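You operate a simulated robot arm through the tools that you are given. There is no shell and no other tool.

The job below is to be done with a simulated robot arm. You get a single attempt, and the scene is never put back.

Task
Top up the chiller to MAX from the bottle marked CHILLER.
Fine: close the fill cover, put the bottle back with its cap on, spill a few drops at most, leave the chiller's controls alone. Set down upright: bottle.

Only the result counts: the job must be done as asked and must still hold three seconds after the hand-in. Knocking over, shifting, dropping, spilling or breaking anything else fails it. A push-on lid holds only when it is set on centred and level and pressed home; a screw cap is set on level and turned clockwise until tight.

Robot
A 7-joint arm with a three-finger gripper, fixed in place. Base frame: the origin is at the foot of the arm, x ahead of it, y to its left, z up; the work surface is at about z = 0.87. Units: m, degrees, N and s.
Its first joint turns from -166.0 to 166.0 degrees. Payload 2.69 kg.
Tool frame: the origin (TCP) lies between the finger pads and is the grasp point; the fingertips stand 0.03 m ahead of it; z points along the fingers, y is the line along which they close. Largest opening 0.128 m; the body of the gripper starts 0.117 m behind the TCP.
Orientation is that of the tool frame in the base frame, as a unit quaternion [w, x, y, z]. With the fingers straight down and closing along the base's y, the tool's x points along the base's -x, its y along +y and its z along -z.

Tools
- The arm moves only by the tool nudge_tool. Its argument "series" is a list that holds one entry, the list of rows, each a list of 7 numbers: the shift along the base's x, y, z in units of 250 mm (1.0 is 250 mm), then the turn, a rotation vector about the base's x, y, z in units of 120 degrees (1.0 is 120 degrees), then the opening in per cent of the stroke, from 0 (shut) to 100 (fully open). In form: [[[tx, ty, tz, rx, ry, rz, grip], ...]]. A call has 1 to 20 rows; each row is the pose to reach, as a shift and turn from the pose commanded when the call began. A call with a number of a shift or a turn outside -1 to 1 is refused whole. A row lasts 0.2 s, in which the tool goes at most 0.05 m and 8.6 degrees; a call with a longer step from one row to the next is refused whole, and so is a gripper value outside its range. A pose out of reach is approached as far as the arm can. The call stops where the force on the tool passes 40 N (or 10 N more than at its start, if that is more) or the arm is blocked; 0.2 s more then pass. The fingers move at their own pace and stop on an object; they squeeze with about 33 N. The grip force told is the motor's: it shows also when the fingers shut on nothing. Time passes only in rows, and 0.2 s behind the last, so rows that repeat a pose let the fingers close. The reply holds the time, the measured pose of the TCP, the force on the tool along the base axes, the opening and the grip force, in the units named above and with some noise, with the torque about the TCP (base axes, N m) and any sound that the robot's microphone picked up, and new pictures: "pictures" is both (left out), scene, wrist or none.
- Cameras (640 x 400 px; columns grow to the right, rows downward): "scene" is fixed at [0.4018, -0.5004, 1.4618]; the picture's right is [0.88, -0.48, 0.00], its down [-0.25, -0.46, -0.85] and it looks along [0.41, 0.74, -0.53] (base axes); focal length 268 px, centre (320, 200). "wrist" rides on the gripper at [0.058, 0.054, -0.131] in the tool frame; the picture's right is [-0.68, 0.74, 0.00], its down [-0.62, -0.56, -0.55] and it looks along [-0.40, -0.37, 0.84] (tool axes); focal length 234 px, centre (320, 200). There is no depth. A picture from a camera that has moved, and an enlarged one, comes with that camera's place and axes in the base frame and with its lens.
- move_column(by): slides the trunk up (or, below 0, down) by that many m; the arm rides with it, the base frame stays. It gives what a move gives, with no picture.
- inspect(camera, box): a new picture of the part [left, top, right, bottom] of that camera's present view, enlarged. The clock stands still meanwhile.
- sign_off(): hands the job in; it is judged then, once.

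Places have to be worked out from the pictures, the camera data and where the tool is seen. Open the gripper and draw the arm clear of the work before you hand the job in, unless the task says otherwise.

The tools are called after ">>>" by a JSON object that holds its "api" and its "payload". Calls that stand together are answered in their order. nudge_tool: Moves the arm, as the interface text tells. Its arguments: {"type":"object","properties":{"series":{"type":"array","items":{"type":"array","items":{"type":"array","items":{"type":"number"}}}},"pictures":{"type":"string","enum":["both","scene","wrist","none"]}},"required":["series"]} The other tools are called the same way: move_column (by) slides the trunk up or down; inspect (camera, box) takes an enlarged picture of a part of a camera's view; sign_off () hands the job in.

At the start:

```text
time_s: 0.0
ee_pos: [0.5269, 0.4479, 1.338]
tcp_rot: [0.0, 0.0, 1.0, 0.0]
contact_force: [-0.6, -0.4, -0.5]
wrist_torque: [0.03, -0.02, 0.01]
width: 0.128
grip_force: 0.1
trunk travel left (down, up): [-0.15, 0.2]
```

scene: 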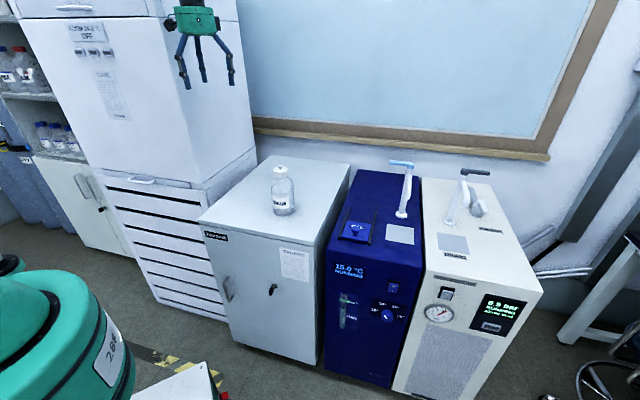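
wrist: 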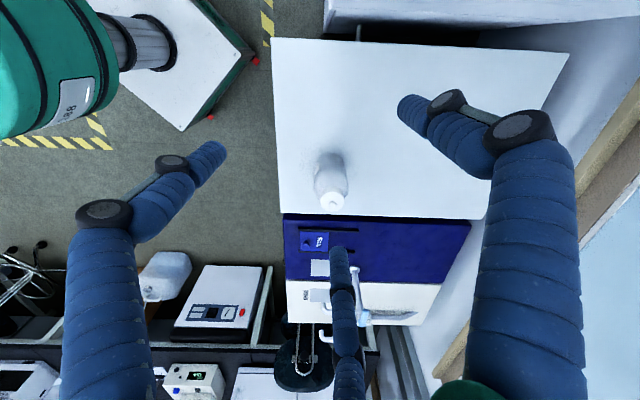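

I start by looking closer at the bottle, the chiller's top and the sight gauge.

>>> {"api": "inspect", "payload": {"camera": "scene", "box": [240, 150, 340, 230]}}

>>> {"api": "inspect", "payload": {"camera": "scene", "box": [320, 150, 440, 250]}}

>>> {"api": "inspect", "payload": {"camera": "scene", "box": [320, 250, 420, 350]}}

>>> {"api": "inspect", "payload": {"camera": "wrist", "box": [270, 130, 480, 330]}}

```text
5.00 times, centred on (290, 190) of scene
camera zoom: at [0.4018, -0.5004, 1.4618], right [0.88, -0.48, 0.0], down [-0.25, -0.46, -0.85], along [0.41, 0.74, -0.53], focal length 1342 px, centre (470, 250)
```

zoom: 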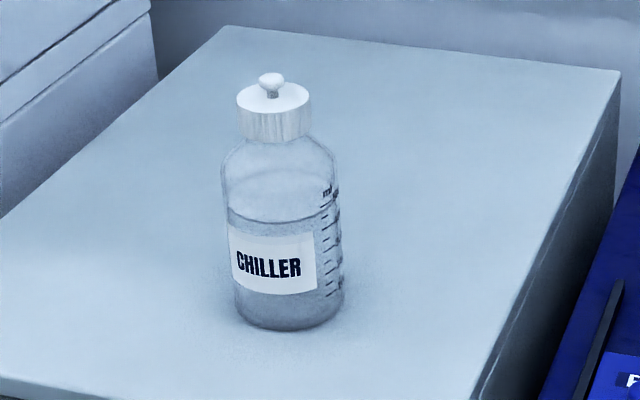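

```text
4.00 times, centred on (380, 200) of scene
camera zoom: at [0.4018, -0.5004, 1.4618], right [0.88, -0.48, 0.0], down [-0.25, -0.46, -0.85], along [0.41, 0.74, -0.53], focal length 1074 px, centre (80, 200)
```

zoom: 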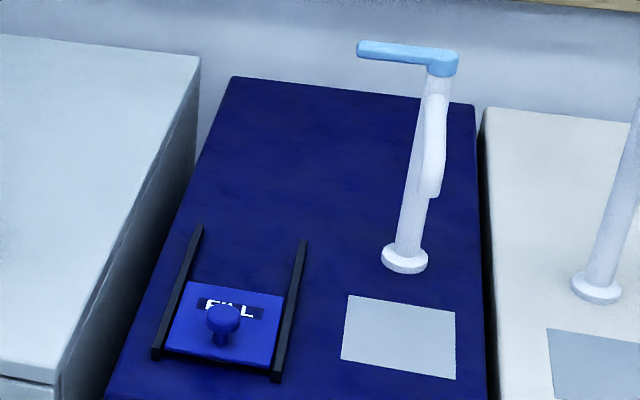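

```text
4.00 times, centred on (370, 300) of scene
camera zoom: at [0.4018, -0.5004, 1.4618], right [0.88, -0.48, 0.0], down [-0.25, -0.46, -0.85], along [0.41, 0.74, -0.53], focal length 1074 px, centre (120, -200)
```

zoom: 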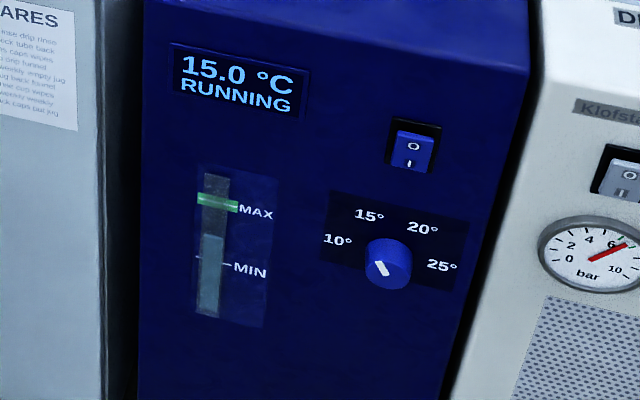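

```text
2.00 times, centred on (375, 230) of wrist
camera zoom: at [0.4686, 0.5028, 1.4683], right [0.68, 0.74, 0.0], down [0.62, -0.56, 0.55], along [0.4, -0.37, -0.84], focal length 468 px, centre (210, 140)
```

zoom: 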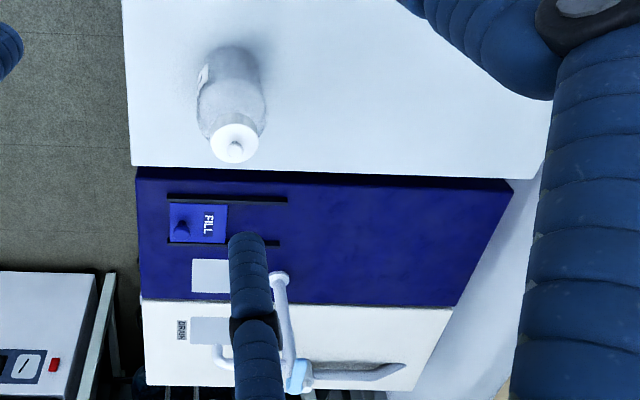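

The cover sits at about (0.86, 0.07) between rails running along (0.7, 0.7), and the bottle is near (0.69, 0.33). I look closer at the gauge, the cap, and the cover knob before moving.

>>> {"api": "inspect", "payload": {"camera": "scene", "box": [332, 286, 372, 336]}}

>>> {"api": "inspect", "payload": {"camera": "scene", "box": [264, 160, 304, 185]}}

>>> {"api": "inspect", "payload": {"camera": "scene", "box": [350, 205, 400, 245]}}

>>> {"api": "inspect", "payload": {"camera": "scene", "box": [150, 0, 260, 90]}}

>>> {"api": "inspect", "payload": {"camera": "scene", "box": [270, 240, 320, 290]}}

>>> {"api": "inspect", "payload": {"camera": "wrist", "box": [300, 140, 360, 220]}}

```text
8.00 times, centred on (352, 311) of scene
camera zoom: at [0.4018, -0.5004, 1.4618], right [0.88, -0.48, 0.0], down [-0.25, -0.46, -0.85], along [0.41, 0.74, -0.53], focal length 2147 px, centre (64, -688)
```

zoom: 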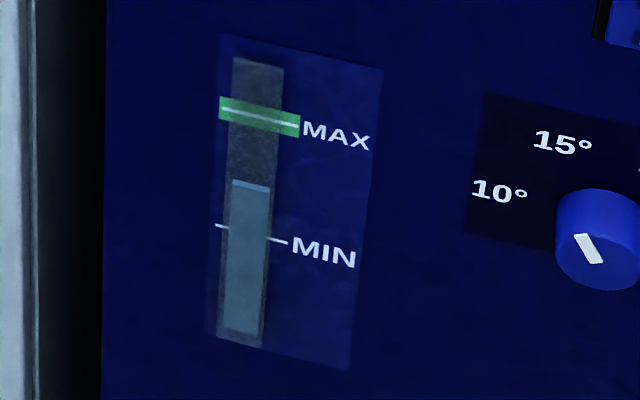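

```text
16.00 times, centred on (284, 172) of scene
camera zoom: at [0.4018, -0.5004, 1.4618], right [0.88, -0.48, 0.0], down [-0.25, -0.46, -0.85], along [0.41, 0.74, -0.53], focal length 4294 px, centre (896, 640)
```

zoom: 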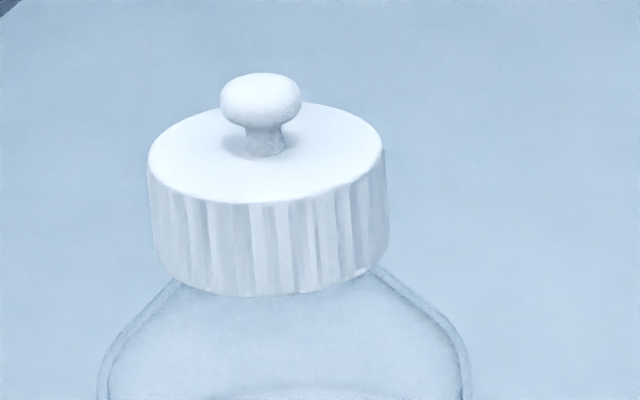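

```text
10.00 times, centred on (375, 225) of scene
camera zoom: at [0.4018, -0.5004, 1.4618], right [0.88, -0.48, 0.0], down [-0.25, -0.46, -0.85], along [0.41, 0.74, -0.53], focal length 2684 px, centre (-230, -50)
```

zoom: 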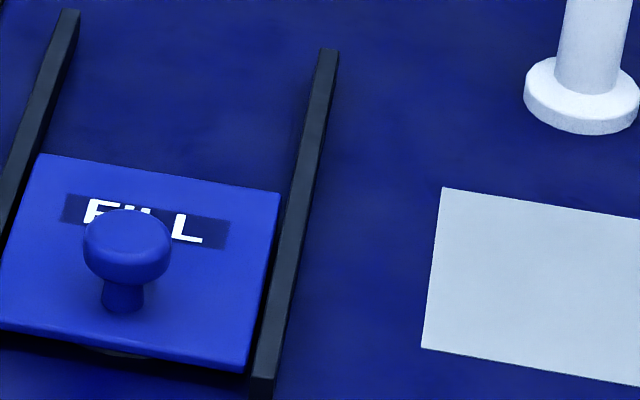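

```text
4.44 times, centred on (205, 45) of scene
camera zoom: at [0.4018, -0.5004, 1.4618], right [0.88, -0.48, 0.0], down [-0.25, -0.46, -0.85], along [0.41, 0.74, -0.53], focal length 1193 px, centre (831, 889)
```

zoom: 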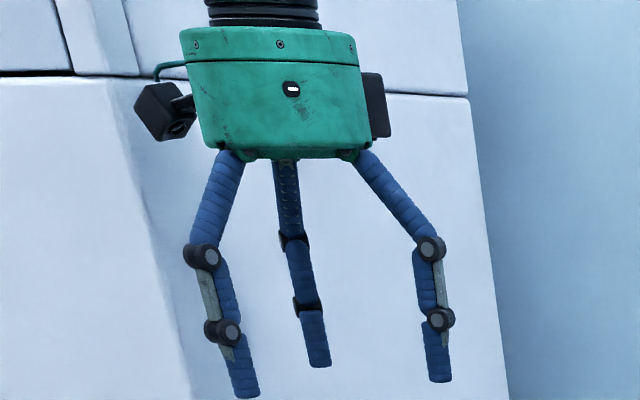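

```text
8.00 times, centred on (295, 265) of scene
camera zoom: at [0.4018, -0.5004, 1.4618], right [0.88, -0.48, 0.0], down [-0.25, -0.46, -0.85], along [0.41, 0.74, -0.53], focal length 2147 px, centre (520, -320)
```

zoom: 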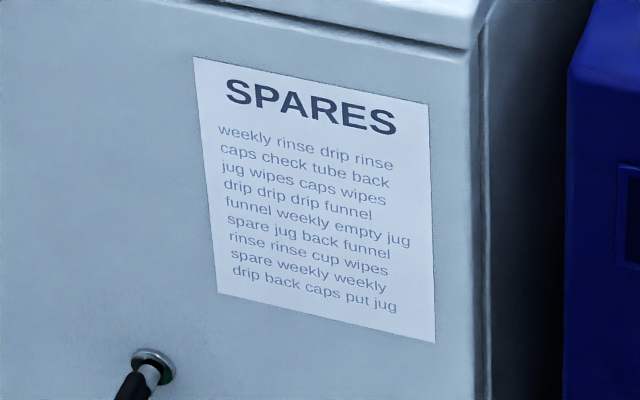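

```text
5.00 times, centred on (330, 180) of wrist
camera zoom: at [0.4686, 0.5028, 1.4683], right [0.68, 0.74, 0.0], down [0.62, -0.56, 0.55], along [0.4, -0.37, -0.84], focal length 1171 px, centre (270, 300)
```

zoom: 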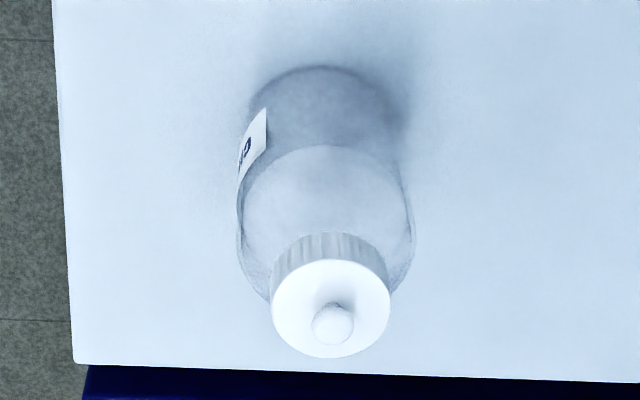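

The cap is ribbed (screw-like) with a small knob; the gauge level lies midway between MIN and MAX. The drawn hand has three fingers, so I close it once in free air to see how they move.

>>> {"api": "nudge_tool", "payload": {"series": [[[0, 0, 0, 0, 0, 0, 0], [0, 0, 0, 0, 0, 0, 0], [0, 0, 0, 0, 0, 0, 0], [0, 0, 0, 0, 0, 0, 0]]]}}

```text
time_s: 1.0
ee_pos: [0.5274, 0.448, 1.3371]
tcp_rot: [0.0, 0.001, 1.0, 0.0]
contact_force: [-0.3, 0.6, 0.0]
wrist_torque: [0.01, -0.02, 0.0]
width: 0.002
grip_force: 31.7
trunk travel left (down, up): [-0.15, 0.2]
camera wrist: at [0.4686, 0.5028, 1.4683], right [0.68, 0.74, 0.0], down [0.62, -0.56, 0.55], along [0.4, -0.37, -0.84], focal length 234 px, centre (320, 200)
```

scene: 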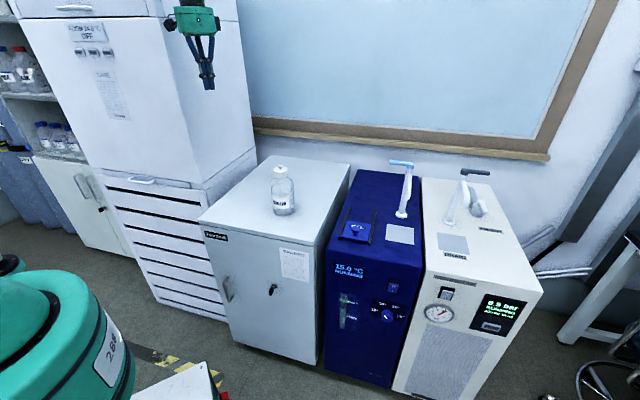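
wrist: 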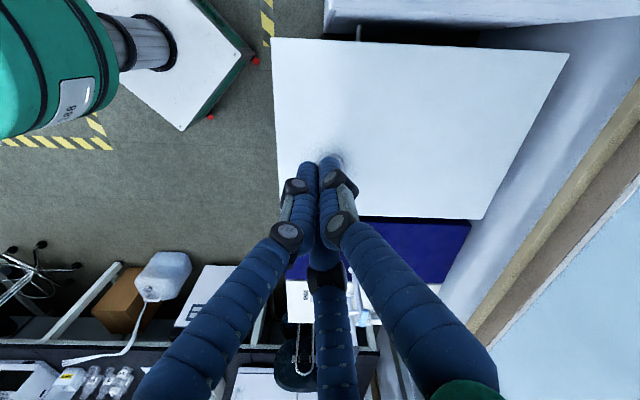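

The three drawn fingers close together on the tool axis, so a round knob or cap can be taken centred. I now move towards the cover at a safe height, turning the tool by -45° so that the fingers close along the rails.

>>> {"api": "nudge_tool", "payload": {"series": [[[0.1, -0.125, -0.05, 0, 0, -0.047, 45], [0.2, -0.25, -0.1, 0, 0, -0.094, 45], [0.3, -0.375, -0.15, 0, 0, -0.141, 45], [0.4, -0.5, -0.2, 0, 0, -0.1875, 45], [0.5, -0.625, -0.25, 0, 0, -0.234, 45], [0.6, -0.75, -0.3, 0, 0, -0.281, 45], [0.7, -0.875, -0.35, 0, 0, -0.328, 45], [0.8, -1.0, -0.4, 0, 0, -0.375, 45], [0.8, -1.0, -0.4, 0, 0, -0.375, 45]]]}}

```text
time_s: 3.0
ee_pos: [0.7288, 0.1941, 1.2357]
tcp_rot: [0.0, 0.383, 0.924, 0.0]
contact_force: [0.2, 0.6, 0.3]
wrist_torque: [0.01, 0.05, 0.0]
width: 0.0575
grip_force: 0.0
trunk travel left (down, up): [-0.15, 0.2]
camera wrist: at [0.7241, 0.2743, 1.367], right [1.0, 0.04, 0.0], down [0.04, -0.84, 0.55], along [0.02, -0.55, -0.84], focal length 234 px, centre (320, 200)
```

scene: 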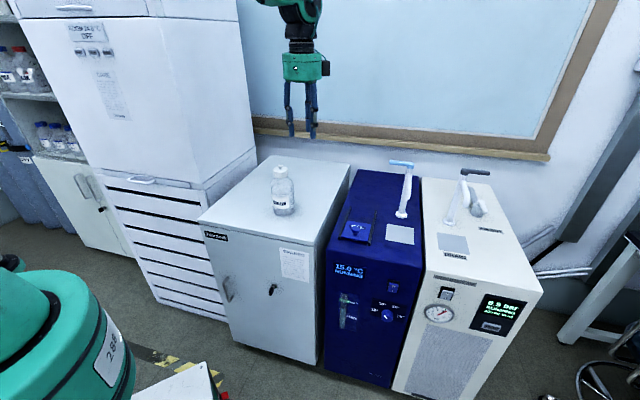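
wrist: 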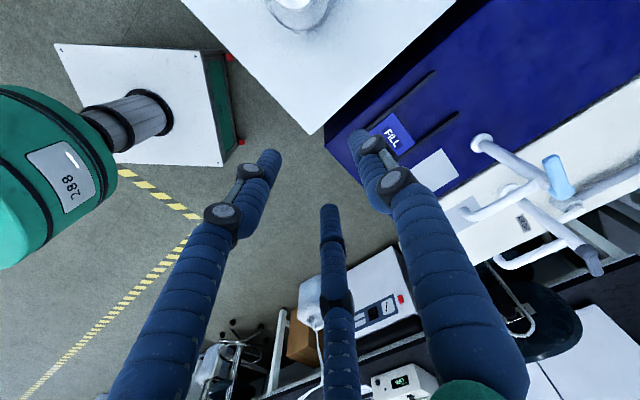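

The tool is at (0.729, 0.194, 1.236), turned as wanted. I move on to a point above the cover knob at about z = 1.08 and take pictures there.

>>> {"api": "nudge_tool", "payload": {"series": [[[0.1, -0.104, 0, 0, 0, 0, 45], [0.2, -0.208, -0.04, 0, 0, 0, 45], [0.3, -0.312, -0.16, 0, 0, 0, 45], [0.4, -0.416, -0.3, 0, 0, 0, 45], [0.492, -0.512, -0.45, 0, 0, 0, 45], [0.492, -0.512, -0.6, 0, 0, 0, 45], [0.492, -0.512, -0.6, 0, 0, 0, 45]]]}}

```text
refused: row 4 steps farther than a row can; nothing moved
```

The step was slightly too long; I retry with smaller steps.

>>> {"api": "nudge_tool", "payload": {"series": [[[0.1, -0.104, 0, 0, 0, 0, 45], [0.2, -0.208, -0.04, 0, 0, 0, 45], [0.3, -0.312, -0.16, 0, 0, 0, 45], [0.4, -0.416, -0.28, 0, 0, 0, 45], [0.492, -0.512, -0.4, 0, 0, 0, 45], [0.492, -0.512, -0.55, 0, 0, 0, 45], [0.492, -0.512, -0.6, 0, 0, 0, 45], [0.492, -0.512, -0.6, 0, 0, 0, 45]]]}}

```text
time_s: 4.8
ee_pos: [0.8501, 0.0718, 1.0854]
tcp_rot: [-0.001, 0.383, 0.924, 0.0]
contact_force: [0.5, 0.4, 0.7]
wrist_torque: [-0.01, 0.0, 0.0]
width: 0.0575
grip_force: 0.0
trunk travel left (down, up): [-0.15, 0.2]
camera wrist: at [0.8463, 0.1516, 1.2164], right [1.0, 0.04, 0.0], down [0.04, -0.84, 0.55], along [0.02, -0.55, -0.84], focal length 234 px, centre (320, 200)
```

scene: 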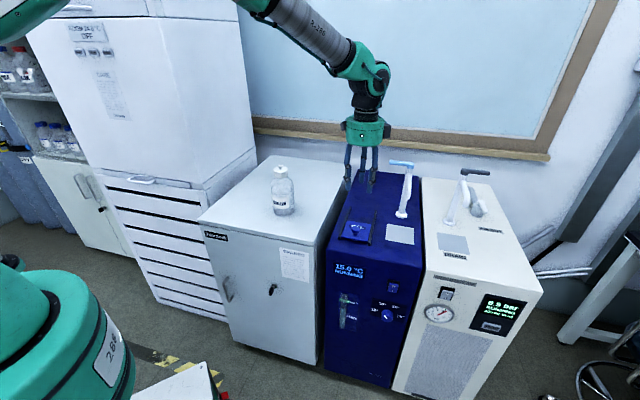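
wrist: 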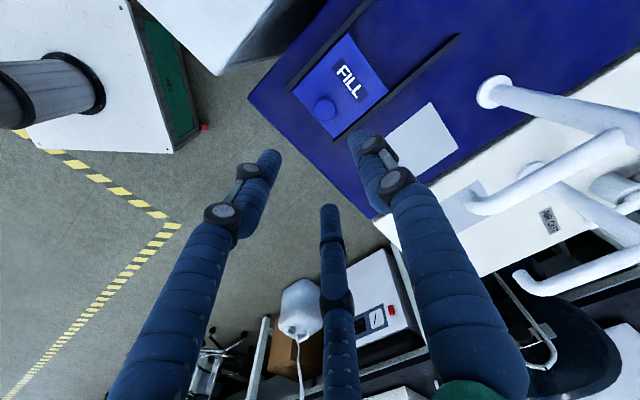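

The knob is visible in the wrist view. I zoom in on it in both cameras to pin its place down.

>>> {"api": "inspect", "payload": {"camera": "wrist", "box": [280, 30, 400, 140]}}

>>> {"api": "inspect", "payload": {"camera": "scene", "box": [330, 150, 410, 250]}}

```text
3.64 times, centred on (340, 85) of wrist
camera zoom: at [0.8463, 0.1516, 1.2164], right [1.0, 0.04, 0.0], down [0.04, -0.84, 0.55], along [0.02, -0.55, -0.84], focal length 852 px, centre (247, 618)
```

zoom: 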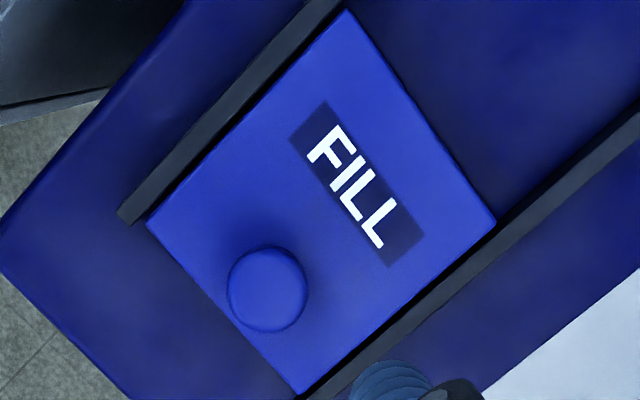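

```text
4.00 times, centred on (370, 200) of scene
camera zoom: at [0.4018, -0.5004, 1.4618], right [0.88, -0.48, 0.0], down [-0.25, -0.46, -0.85], along [0.41, 0.74, -0.53], focal length 1074 px, centre (120, 200)
```

zoom: 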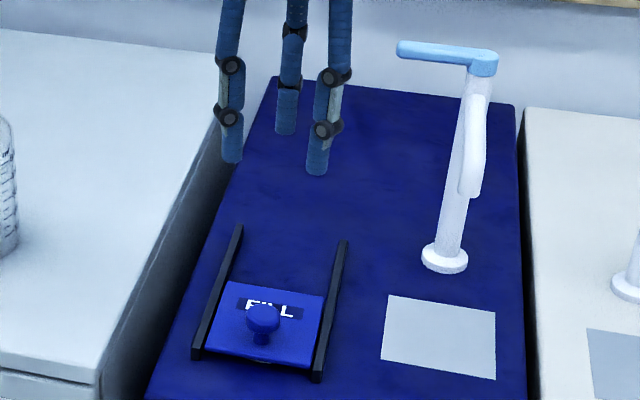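

Triangulating both views puts the knob head near (0.857, 0.081, 0.885), a bit lower than the cabinet top. I go down to z = 1.0 above it and check again.

>>> {"api": "nudge_tool", "payload": {"series": [[[0.028, 0.042, -0.1, 0, 0, 0, 45], [0.028, 0.042, -0.22, 0, 0, 0, 45], [0.028, 0.042, -0.34, 0, 0, 0, 45], [0.028, 0.042, -0.352, 0, 0, 0, 45]]]}}

>>> {"api": "inspect", "payload": {"camera": "scene", "box": [340, 190, 410, 250]}}

>>> {"api": "inspect", "payload": {"camera": "wrist", "box": [240, 60, 420, 220]}}

```text
time_s: 5.8
ee_pos: [0.8578, 0.0819, 0.9986]
tcp_rot: [0.0, 0.383, 0.924, 0.0]
contact_force: [0.8, -1.0, 0.0]
wrist_torque: [0.01, 0.06, 0.01]
width: 0.0578
grip_force: 0.2
trunk travel left (down, up): [-0.15, 0.2]
camera wrist: at [0.8544, 0.162, 1.1291], right [1.0, 0.04, 0.0], down [0.04, -0.84, 0.55], along [0.02, -0.55, -0.84], focal length 234 px, centre (320, 200)
```

scene: 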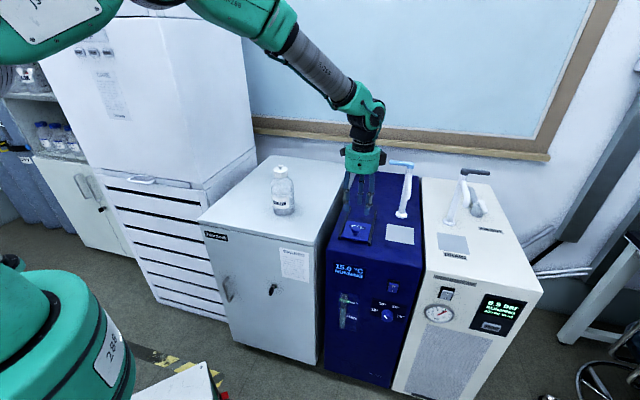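
wrist: 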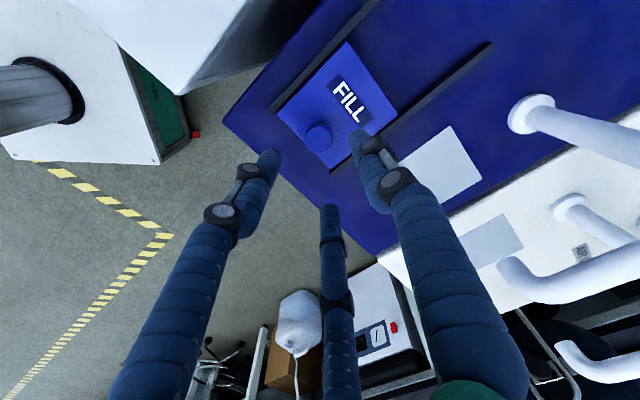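

```text
6.67 times, centred on (375, 220) of scene
camera zoom: at [0.4018, -0.5004, 1.4618], right [0.88, -0.48, 0.0], down [-0.25, -0.46, -0.85], along [0.41, 0.74, -0.53], focal length 1789 px, centre (-47, 67)
```

zoom: 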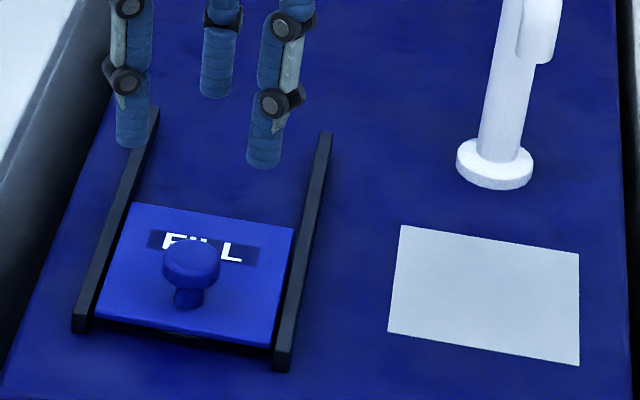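

```text
2.50 times, centred on (330, 140) of wrist
camera zoom: at [0.8544, 0.162, 1.1291], right [1.0, 0.04, 0.0], down [0.04, -0.84, 0.55], along [0.02, -0.55, -0.84], focal length 585 px, centre (295, 350)
```

zoom: 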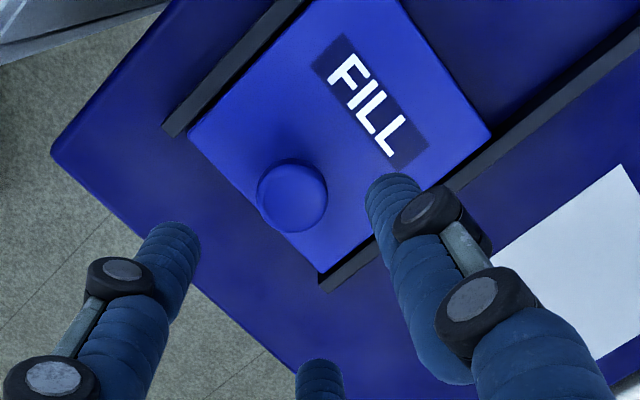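

The knob head is confirmed near (0.857, 0.081, 0.886) with the cover plate about 0.864. I lower the open fingers to TCP z ≈ 0.903 around the knob, keeping the tips above the plate.

>>> {"api": "nudge_tool", "payload": {"series": [[[-0.004, -0.006, -0.12, 0, 0, 0, 45], [-0.004, -0.006, -0.24, 0, 0, 0, 45], [-0.004, -0.006, -0.32, 0, 0, 0, 45], [-0.004, -0.006, -0.36, 0, 0, 0, 45], [-0.004, -0.006, -0.388, 0, 0, 0, 45]]]}}

>>> {"api": "inspect", "payload": {"camera": "scene", "box": [340, 190, 410, 250]}}

>>> {"api": "inspect", "payload": {"camera": "wrist", "box": [240, 100, 420, 260]}}

```text
time_s: 7.0
ee_pos: [0.8559, 0.0797, 0.9034]
tcp_rot: [0.0, 0.383, 0.924, 0.0]
contact_force: [-0.5, 0.5, 0.4]
wrist_torque: [0.03, -0.03, 0.0]
width: 0.0575
grip_force: 0.0
trunk travel left (down, up): [-0.15, 0.2]
camera wrist: at [0.853, 0.1605, 1.0332], right [1.0, 0.04, 0.0], down [0.04, -0.84, 0.55], along [0.02, -0.55, -0.84], focal length 234 px, centre (320, 200)
```

scene: 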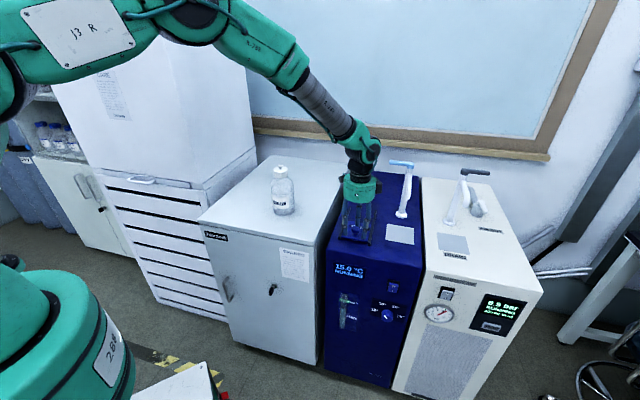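
wrist: 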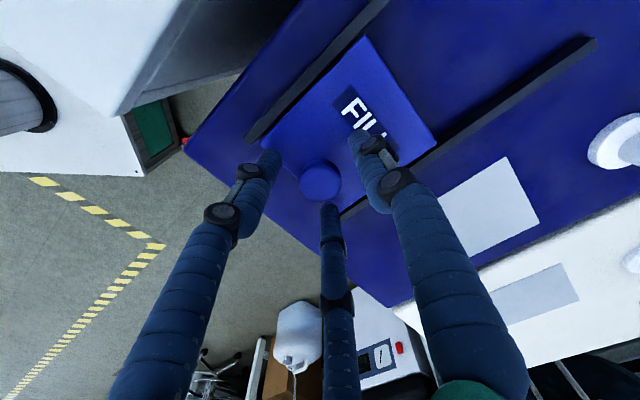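

```text
6.67 times, centred on (375, 220) of scene
camera zoom: at [0.4018, -0.5004, 1.4618], right [0.88, -0.48, 0.0], down [-0.25, -0.46, -0.85], along [0.41, 0.74, -0.53], focal length 1789 px, centre (-47, 67)
```

zoom: 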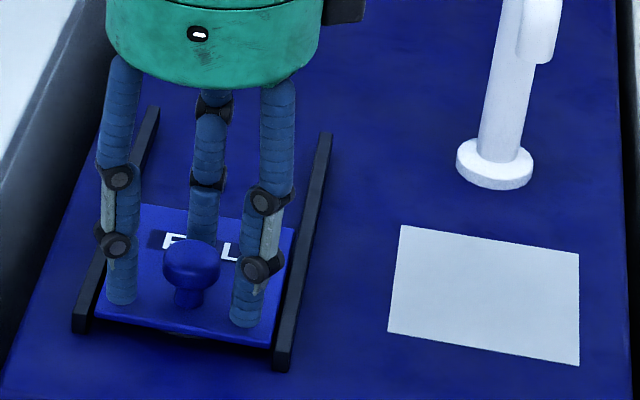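

```text
2.50 times, centred on (330, 180) of wrist
camera zoom: at [0.853, 0.1605, 1.0332], right [1.0, 0.04, 0.0], down [0.04, -0.84, 0.55], along [0.02, -0.55, -0.84], focal length 585 px, centre (295, 250)
```

zoom: 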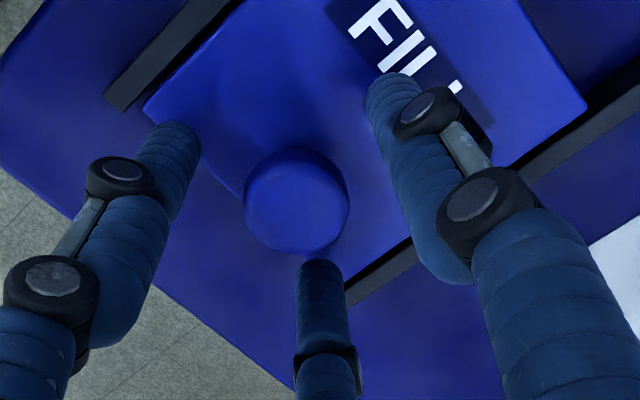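

The knob stands centred between the fingers with no contact force. I close the gripper on it.

>>> {"api": "nudge_tool", "payload": {"series": [[[0, 0, 0, 0, 0, 0, 0], [0, 0, 0, 0, 0, 0, 0], [0, 0, 0, 0, 0, 0, 0]]]}}

>>> {"api": "inspect", "payload": {"camera": "scene", "box": [340, 190, 410, 250]}}

```text
time_s: 7.8
ee_pos: [0.8571, 0.0808, 0.9027]
tcp_rot: [0.0, 0.383, 0.924, -0.001]
contact_force: [3.0, -3.0, -2.0]
wrist_torque: [-0.06, -0.16, 0.06]
width: 0.028
grip_force: 44.9
trunk travel left (down, up): [-0.15, 0.2]
camera wrist: at [0.8533, 0.1602, 1.0332], right [1.0, 0.04, 0.0], down [0.04, -0.84, 0.55], along [0.02, -0.55, -0.84], focal length 234 px, centre (320, 200)
```

scene: 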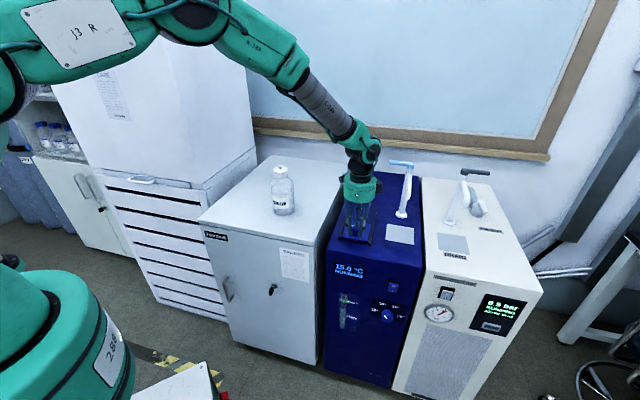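
wrist: 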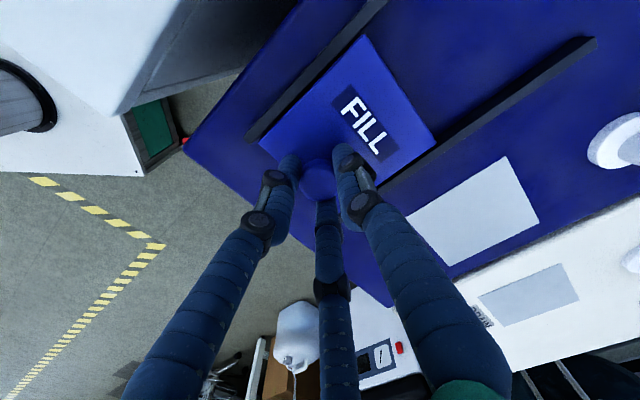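

```text
6.67 times, centred on (375, 220) of scene
camera zoom: at [0.4018, -0.5004, 1.4618], right [0.88, -0.48, 0.0], down [-0.25, -0.46, -0.85], along [0.41, 0.74, -0.53], focal length 1789 px, centre (-47, 67)
```

zoom: 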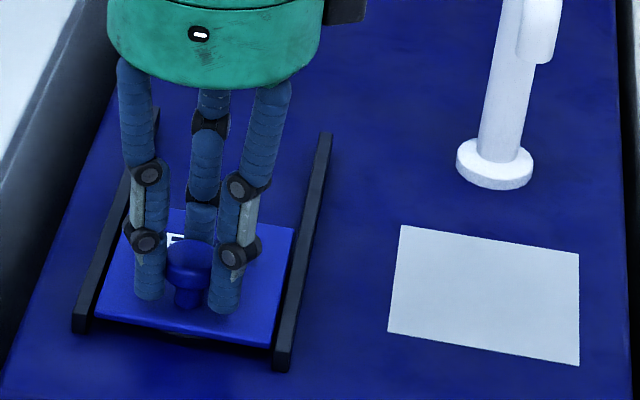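

The grip holds at 0.028 m with small side load. I slide the cover backwards along (0.707, 0.707) in short steps.

>>> {"api": "nudge_tool", "payload": {"series": [[[0.028, 0.028, 0, 0, 0, 0, 0], [0.056, 0.056, 0, 0, 0, 0, 0], [0.085, 0.085, 0, 0, 0, 0, 0], [0.113, 0.113, 0, 0, 0, 0, 0]]]}}

>>> {"api": "inspect", "payload": {"camera": "scene", "box": [340, 190, 410, 250]}}

```text
time_s: 8.8
ee_pos: [0.8864, 0.1072, 0.9029]
tcp_rot: [0.0, 0.382, 0.924, 0.0]
contact_force: [-7.9, 9.7, 0.3]
wrist_torque: [0.08, 0.4, -0.01]
width: 0.0283
grip_force: 44.8
trunk travel left (down, up): [-0.15, 0.2]
camera wrist: at [0.8818, 0.1885, 1.0332], right [1.0, 0.04, 0.0], down [0.04, -0.84, 0.55], along [0.02, -0.55, -0.84], focal length 234 px, centre (320, 200)
```

scene: 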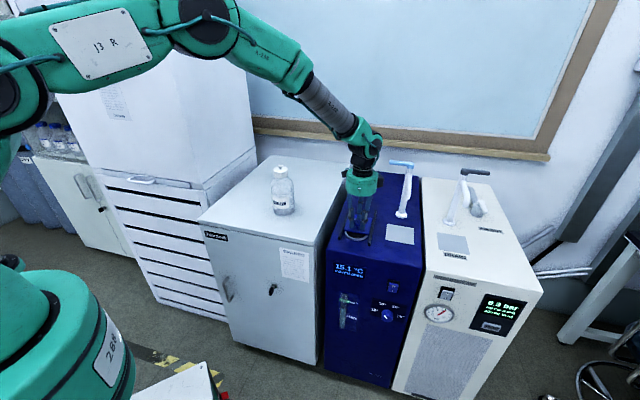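
wrist: 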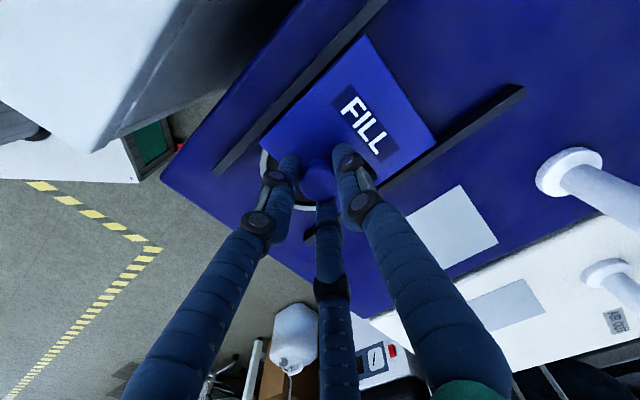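

```text
6.67 times, centred on (375, 220) of scene
camera zoom: at [0.4018, -0.5004, 1.4618], right [0.88, -0.48, 0.0], down [-0.25, -0.46, -0.85], along [0.41, 0.74, -0.53], focal length 1789 px, centre (-47, 67)
```

zoom: 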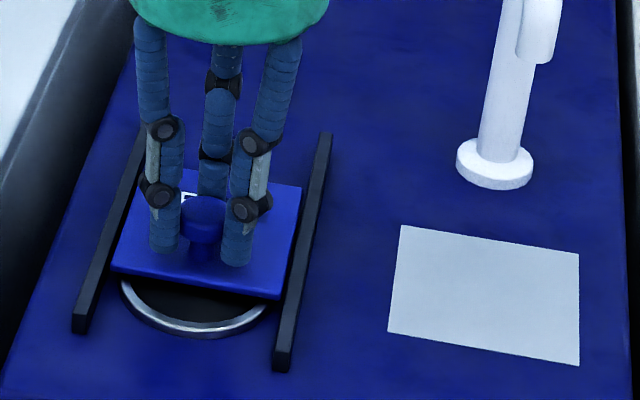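

The cover slides and a metal-rimmed filler hole shows; the side load (about 12 N) tells me the rails lie slightly more toward +y. I continue with a small sideways correction.

>>> {"api": "nudge_tool", "payload": {"series": [[[0.02, 0.028, 0, 0, 0, 0, 0], [0.046, 0.058, 0, 0, 0, 0, 0], [0.074, 0.088, 0, 0, 0, 0, 0], [0.1, 0.118, 0, 0, 0, 0, 0]]]}}

>>> {"api": "inspect", "payload": {"camera": "scene", "box": [340, 190, 410, 250]}}

```text
time_s: 9.8
ee_pos: [0.9126, 0.1355, 0.9023]
tcp_rot: [0.001, 0.382, 0.924, 0.0]
contact_force: [21.7, -20.4, -12.9]
wrist_torque: [-0.79, -0.41, 0.01]
width: 0.0283
grip_force: 44.8
trunk travel left (down, up): [-0.15, 0.2]
camera wrist: at [0.9085, 0.2156, 1.0332], right [1.0, 0.04, 0.0], down [0.03, -0.84, 0.55], along [0.02, -0.55, -0.84], focal length 234 px, centre (320, 200)
```

scene: 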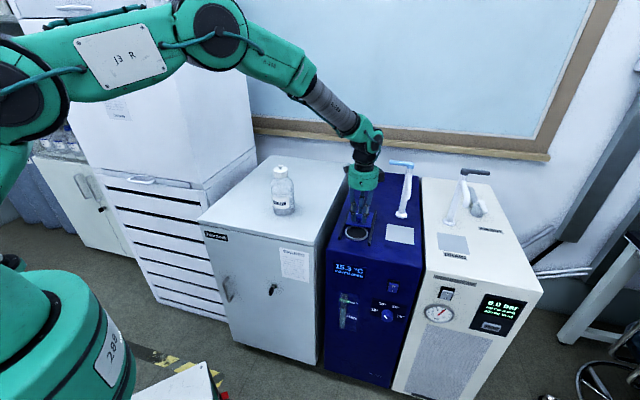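
wrist: 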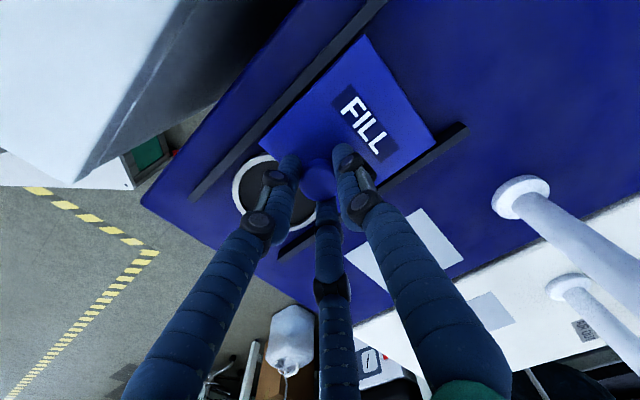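

```text
6.67 times, centred on (375, 220) of scene
camera zoom: at [0.4018, -0.5004, 1.4618], right [0.88, -0.48, 0.0], down [-0.25, -0.46, -0.85], along [0.41, 0.74, -0.53], focal length 1789 px, centre (-47, 67)
```

zoom: 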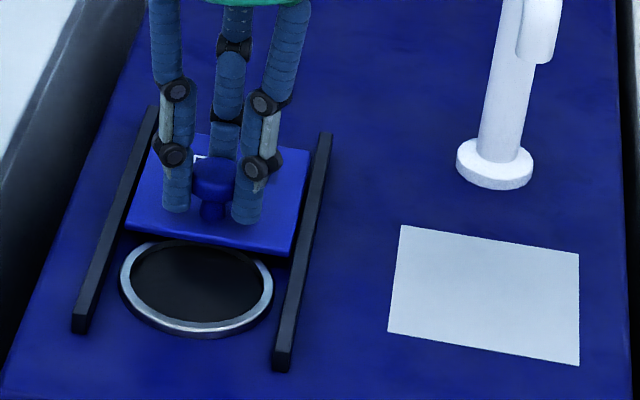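

The hole is now open, but I over-corrected (30 N to the side). I relieve the side load and push the cover a further 0.012 m.

>>> {"api": "nudge_tool", "payload": {"series": [[[0.006, -0.006, 0, 0, 0, 0, 0], [0.016, 0.006, 0, 0, 0, 0, 0], [0.028, 0.02, 0, 0, 0, 0, 0], [0.038, 0.032, 0, 0, 0, 0, 0], [0.038, 0.032, 0, 0, 0, 0, 0]]], "pictures": "scene"}}

>>> {"api": "inspect", "payload": {"camera": "scene", "box": [340, 190, 410, 250]}}

```text
time_s: 11.0
ee_pos: [0.9202, 0.143, 0.9022]
tcp_rot: [0.0, 0.383, 0.924, 0.0]
contact_force: [26.3, -27.2, -8.9]
wrist_torque: [-0.57, -0.55, 0.03]
width: 0.0283
grip_force: 45.5
trunk travel left (down, up): [-0.15, 0.2]
```

scene: 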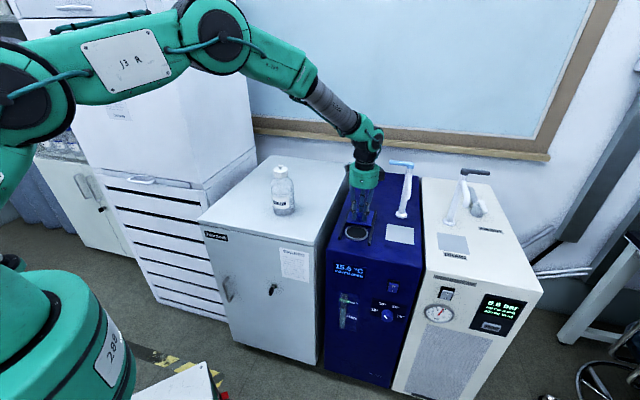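

```text
6.67 times, centred on (375, 220) of scene
camera zoom: at [0.4018, -0.5004, 1.4618], right [0.88, -0.48, 0.0], down [-0.25, -0.46, -0.85], along [0.41, 0.74, -0.53], focal length 1789 px, centre (-47, 67)
```

zoom: 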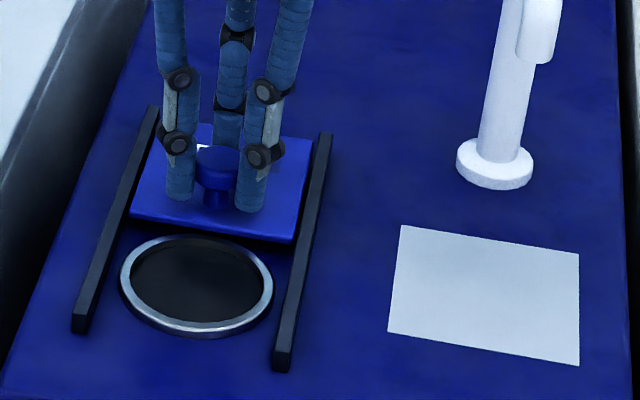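

The filler hole is fully clear of the cover. I relieve the side load by shifting toward +x/-y slightly and read the force before letting go.

>>> {"api": "nudge_tool", "payload": {"series": [[[0.004, -0.004, 0, 0, 0, 0, 0], [0.008, -0.008, 0, 0, 0, 0, 0], [0.008, -0.008, 0, 0, 0, 0, 0]]], "pictures": "none"}}

```text
time_s: 11.8
ee_pos: [0.92, 0.1424, 0.9026]
tcp_rot: [0.0, 0.383, 0.924, 0.0]
contact_force: [11.6, -11.8, -0.6]
wrist_torque: [-0.12, 0.04, 0.06]
width: 0.0281
grip_force: 44.5
trunk travel left (down, up): [-0.15, 0.2]
```

The side load fell to about 16 N; another small shift takes out the rest, then I open to 45 % and rise.

>>> {"api": "nudge_tool", "payload": {"series": [[[0.003, -0.003, 0, 0, 0, 0, 0], [0.006, -0.006, 0, 0, 0, 0, 0], [0.006, -0.006, 0, 0, 0, 0, 45], [0.006, -0.006, 0, 0, 0, 0, 45], [0.006, -0.006, 0.1, 0, 0, 0, 45], [0.006, -0.006, 0.28, 0, 0, 0, 45], [0.006, -0.006, 0.46, 0, 0, 0, 45], [0.006, -0.006, 0.6, 0, 0, 0, 45]]]}}

>>> {"api": "inspect", "payload": {"camera": "scene", "box": [340, 190, 410, 250]}}

>>> {"api": "inspect", "payload": {"camera": "wrist", "box": [200, 0, 440, 170]}}

```text
time_s: 13.6
ee_pos: [0.922, 0.1412, 1.0525]
tcp_rot: [0.001, 0.383, 0.924, -0.001]
contact_force: [-0.4, 0.2, 0.1]
wrist_torque: [-0.03, 0.01, -0.02]
width: 0.0579
grip_force: 0.0
trunk travel left (down, up): [-0.15, 0.2]
camera wrist: at [0.9183, 0.2218, 1.1834], right [1.0, 0.04, 0.0], down [0.04, -0.84, 0.55], along [0.02, -0.55, -0.84], focal length 234 px, centre (320, 200)
```

scene: 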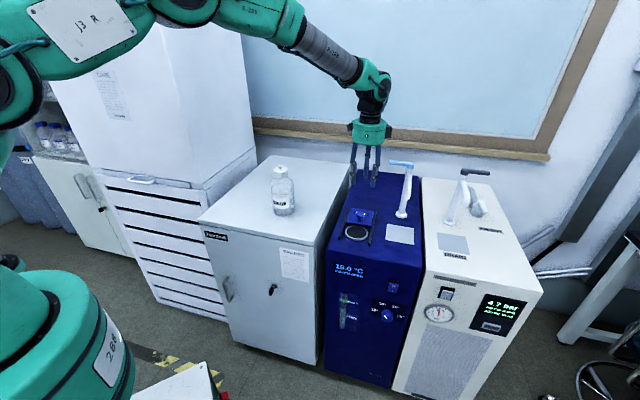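
wrist: 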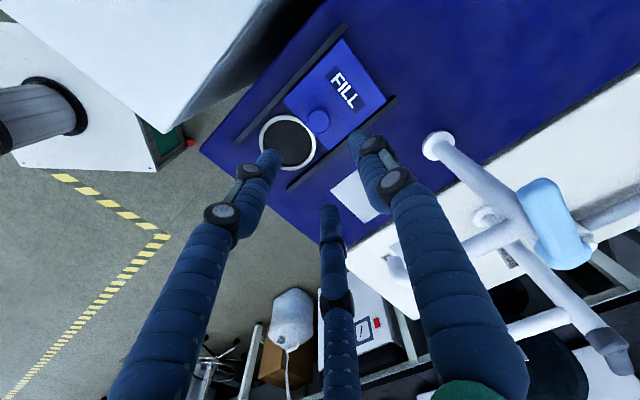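

```text
6.67 times, centred on (375, 220) of scene
camera zoom: at [0.4018, -0.5004, 1.4618], right [0.88, -0.48, 0.0], down [-0.25, -0.46, -0.85], along [0.41, 0.74, -0.53], focal length 1789 px, centre (-47, 67)
```

zoom: 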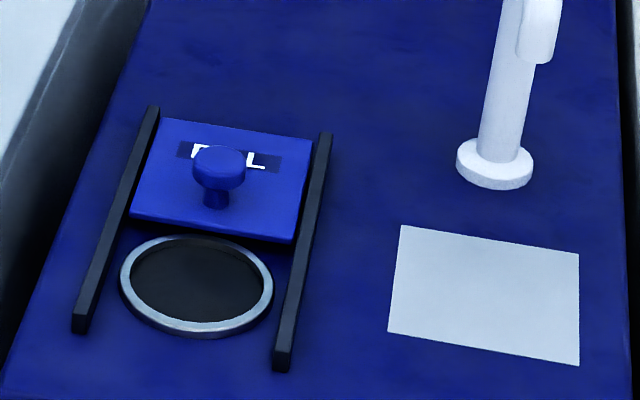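

```text
2.35 times, centred on (320, 85) of wrist
camera zoom: at [0.9183, 0.2218, 1.1834], right [1.0, 0.04, 0.0], down [0.04, -0.84, 0.55], along [0.02, -0.55, -0.84], focal length 551 px, centre (320, 471)
```

zoom: 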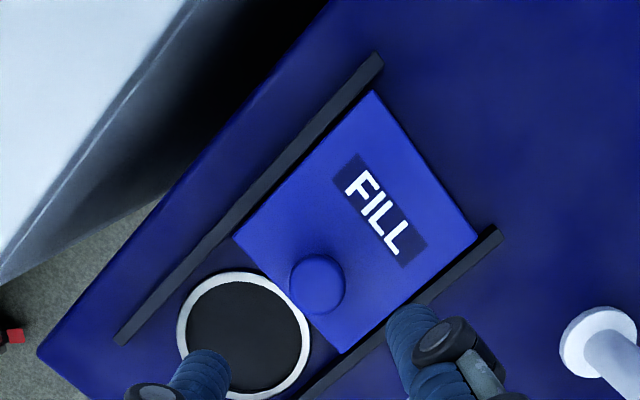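

The cover is open and released. The chiller's display seems to have changed, so I read both displays.

>>> {"api": "inspect", "payload": {"camera": "scene", "box": [325, 255, 405, 335]}}

>>> {"api": "inspect", "payload": {"camera": "scene", "box": [420, 270, 540, 350]}}

>>> {"api": "inspect", "payload": {"camera": "scene", "box": [380, 150, 520, 260]}}

```text
5.00 times, centred on (365, 295) of scene
camera zoom: at [0.4018, -0.5004, 1.4618], right [0.88, -0.48, 0.0], down [-0.25, -0.46, -0.85], along [0.41, 0.74, -0.53], focal length 1342 px, centre (95, -275)
```

zoom: 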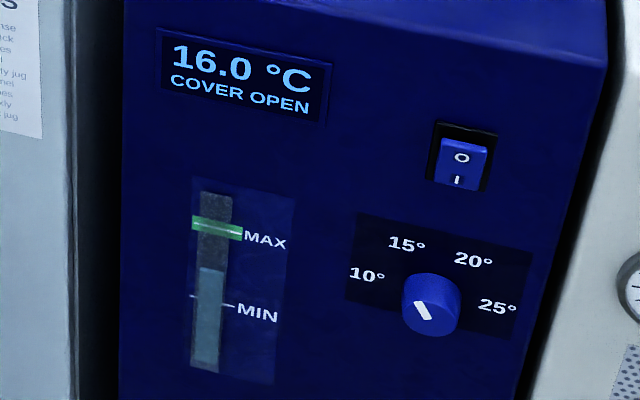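

```text
5.00 times, centred on (480, 310) of scene
camera zoom: at [0.4018, -0.5004, 1.4618], right [0.88, -0.48, 0.0], down [-0.25, -0.46, -0.85], along [0.41, 0.74, -0.53], focal length 1342 px, centre (-480, -350)
```

zoom: 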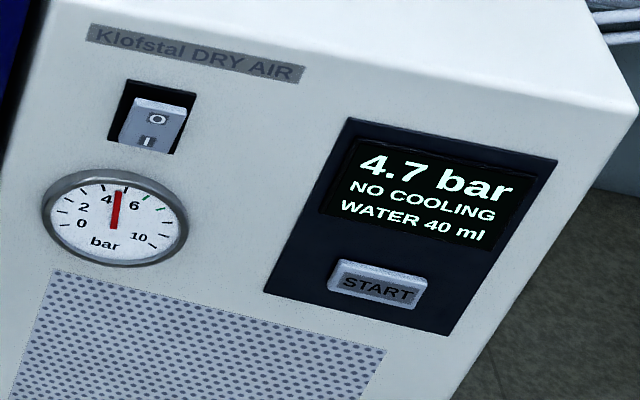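

```text
3.64 times, centred on (450, 205) of scene
camera zoom: at [0.4018, -0.5004, 1.4618], right [0.88, -0.48, 0.0], down [-0.25, -0.46, -0.85], along [0.41, 0.74, -0.53], focal length 976 px, centre (-153, 182)
```

zoom: 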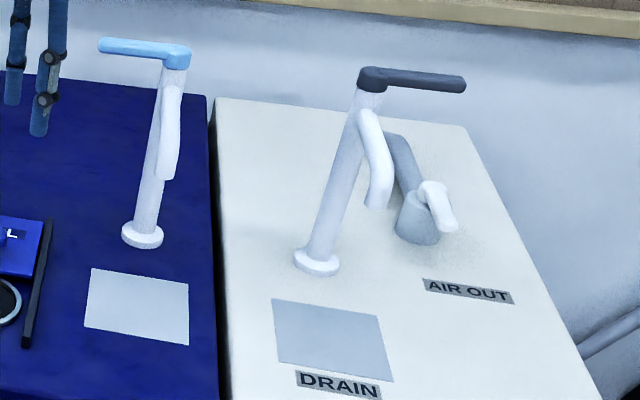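

Opening the cover made the chiller pause and the dry-air unit lose cooling, so I will work briskly and close the cover promptly. I now rise and move over the bottle at about (0.694, 0.328), height 1.20.

>>> {"api": "nudge_tool", "payload": {"series": [[[0, 0, 0.19, 0, 0, 0, 60], [-0.03, 0.02, 0.38, 0, 0, 0, 60], [-0.14, 0.11, 0.5, 0, 0, 0, 60], [-0.28, 0.22, 0.55, 0, 0, 0, 60], [-0.42, 0.34, 0.6, 0, 0, 0, 60], [-0.56, 0.46, 0.6, 0, 0, 0, 60], [-0.7, 0.58, 0.6, 0, 0, 0, 60], [-0.83, 0.68, 0.6, 0, 0, 0, 60], [-0.912, 0.748, 0.6, 0, 0, 0, 60], [-0.912, 0.748, 0.6, 0, 0, 0, 60]]]}}

>>> {"api": "inspect", "payload": {"camera": "wrist", "box": [240, 40, 420, 220]}}

>>> {"api": "inspect", "payload": {"camera": "scene", "box": [240, 130, 340, 230]}}

```text
time_s: 15.8
ee_pos: [0.6926, 0.327, 1.2008]
tcp_rot: [0.001, 0.383, 0.924, 0.0]
contact_force: [0.5, -0.3, 0.3]
wrist_torque: [-0.06, -0.04, -0.01]
width: 0.0771
grip_force: 0.0
trunk travel left (down, up): [-0.15, 0.2]
camera wrist: at [0.6896, 0.4083, 1.3322], right [1.0, 0.04, 0.0], down [0.04, -0.83, 0.55], along [0.02, -0.55, -0.84], focal length 234 px, centre (320, 200)
```

scene: 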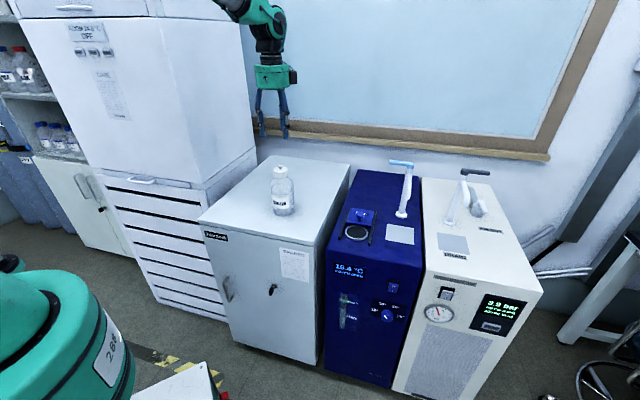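
wrist: 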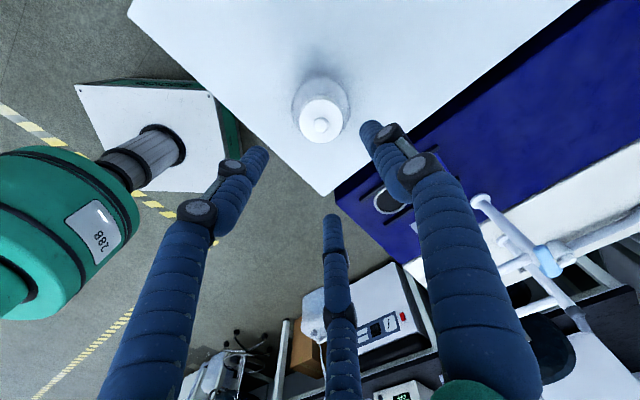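

```text
2.22 times, centred on (330, 130) of wrist
camera zoom: at [0.6896, 0.4083, 1.3322], right [1.0, 0.04, 0.0], down [0.04, -0.83, 0.55], along [0.02, -0.55, -0.84], focal length 520 px, centre (298, 356)
```

zoom: 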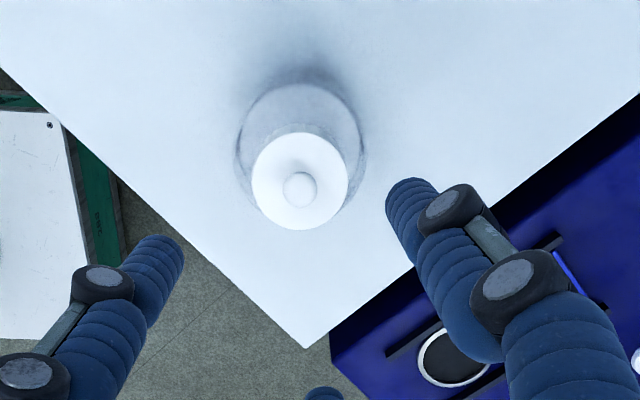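

```text
4.00 times, centred on (290, 180) of scene
camera zoom: at [0.4018, -0.5004, 1.4618], right [0.88, -0.48, 0.0], down [-0.25, -0.46, -0.85], along [0.41, 0.74, -0.53], focal length 1074 px, centre (440, 280)
```

zoom: 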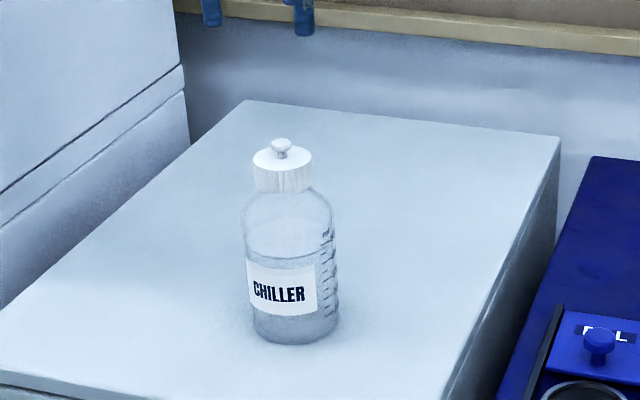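

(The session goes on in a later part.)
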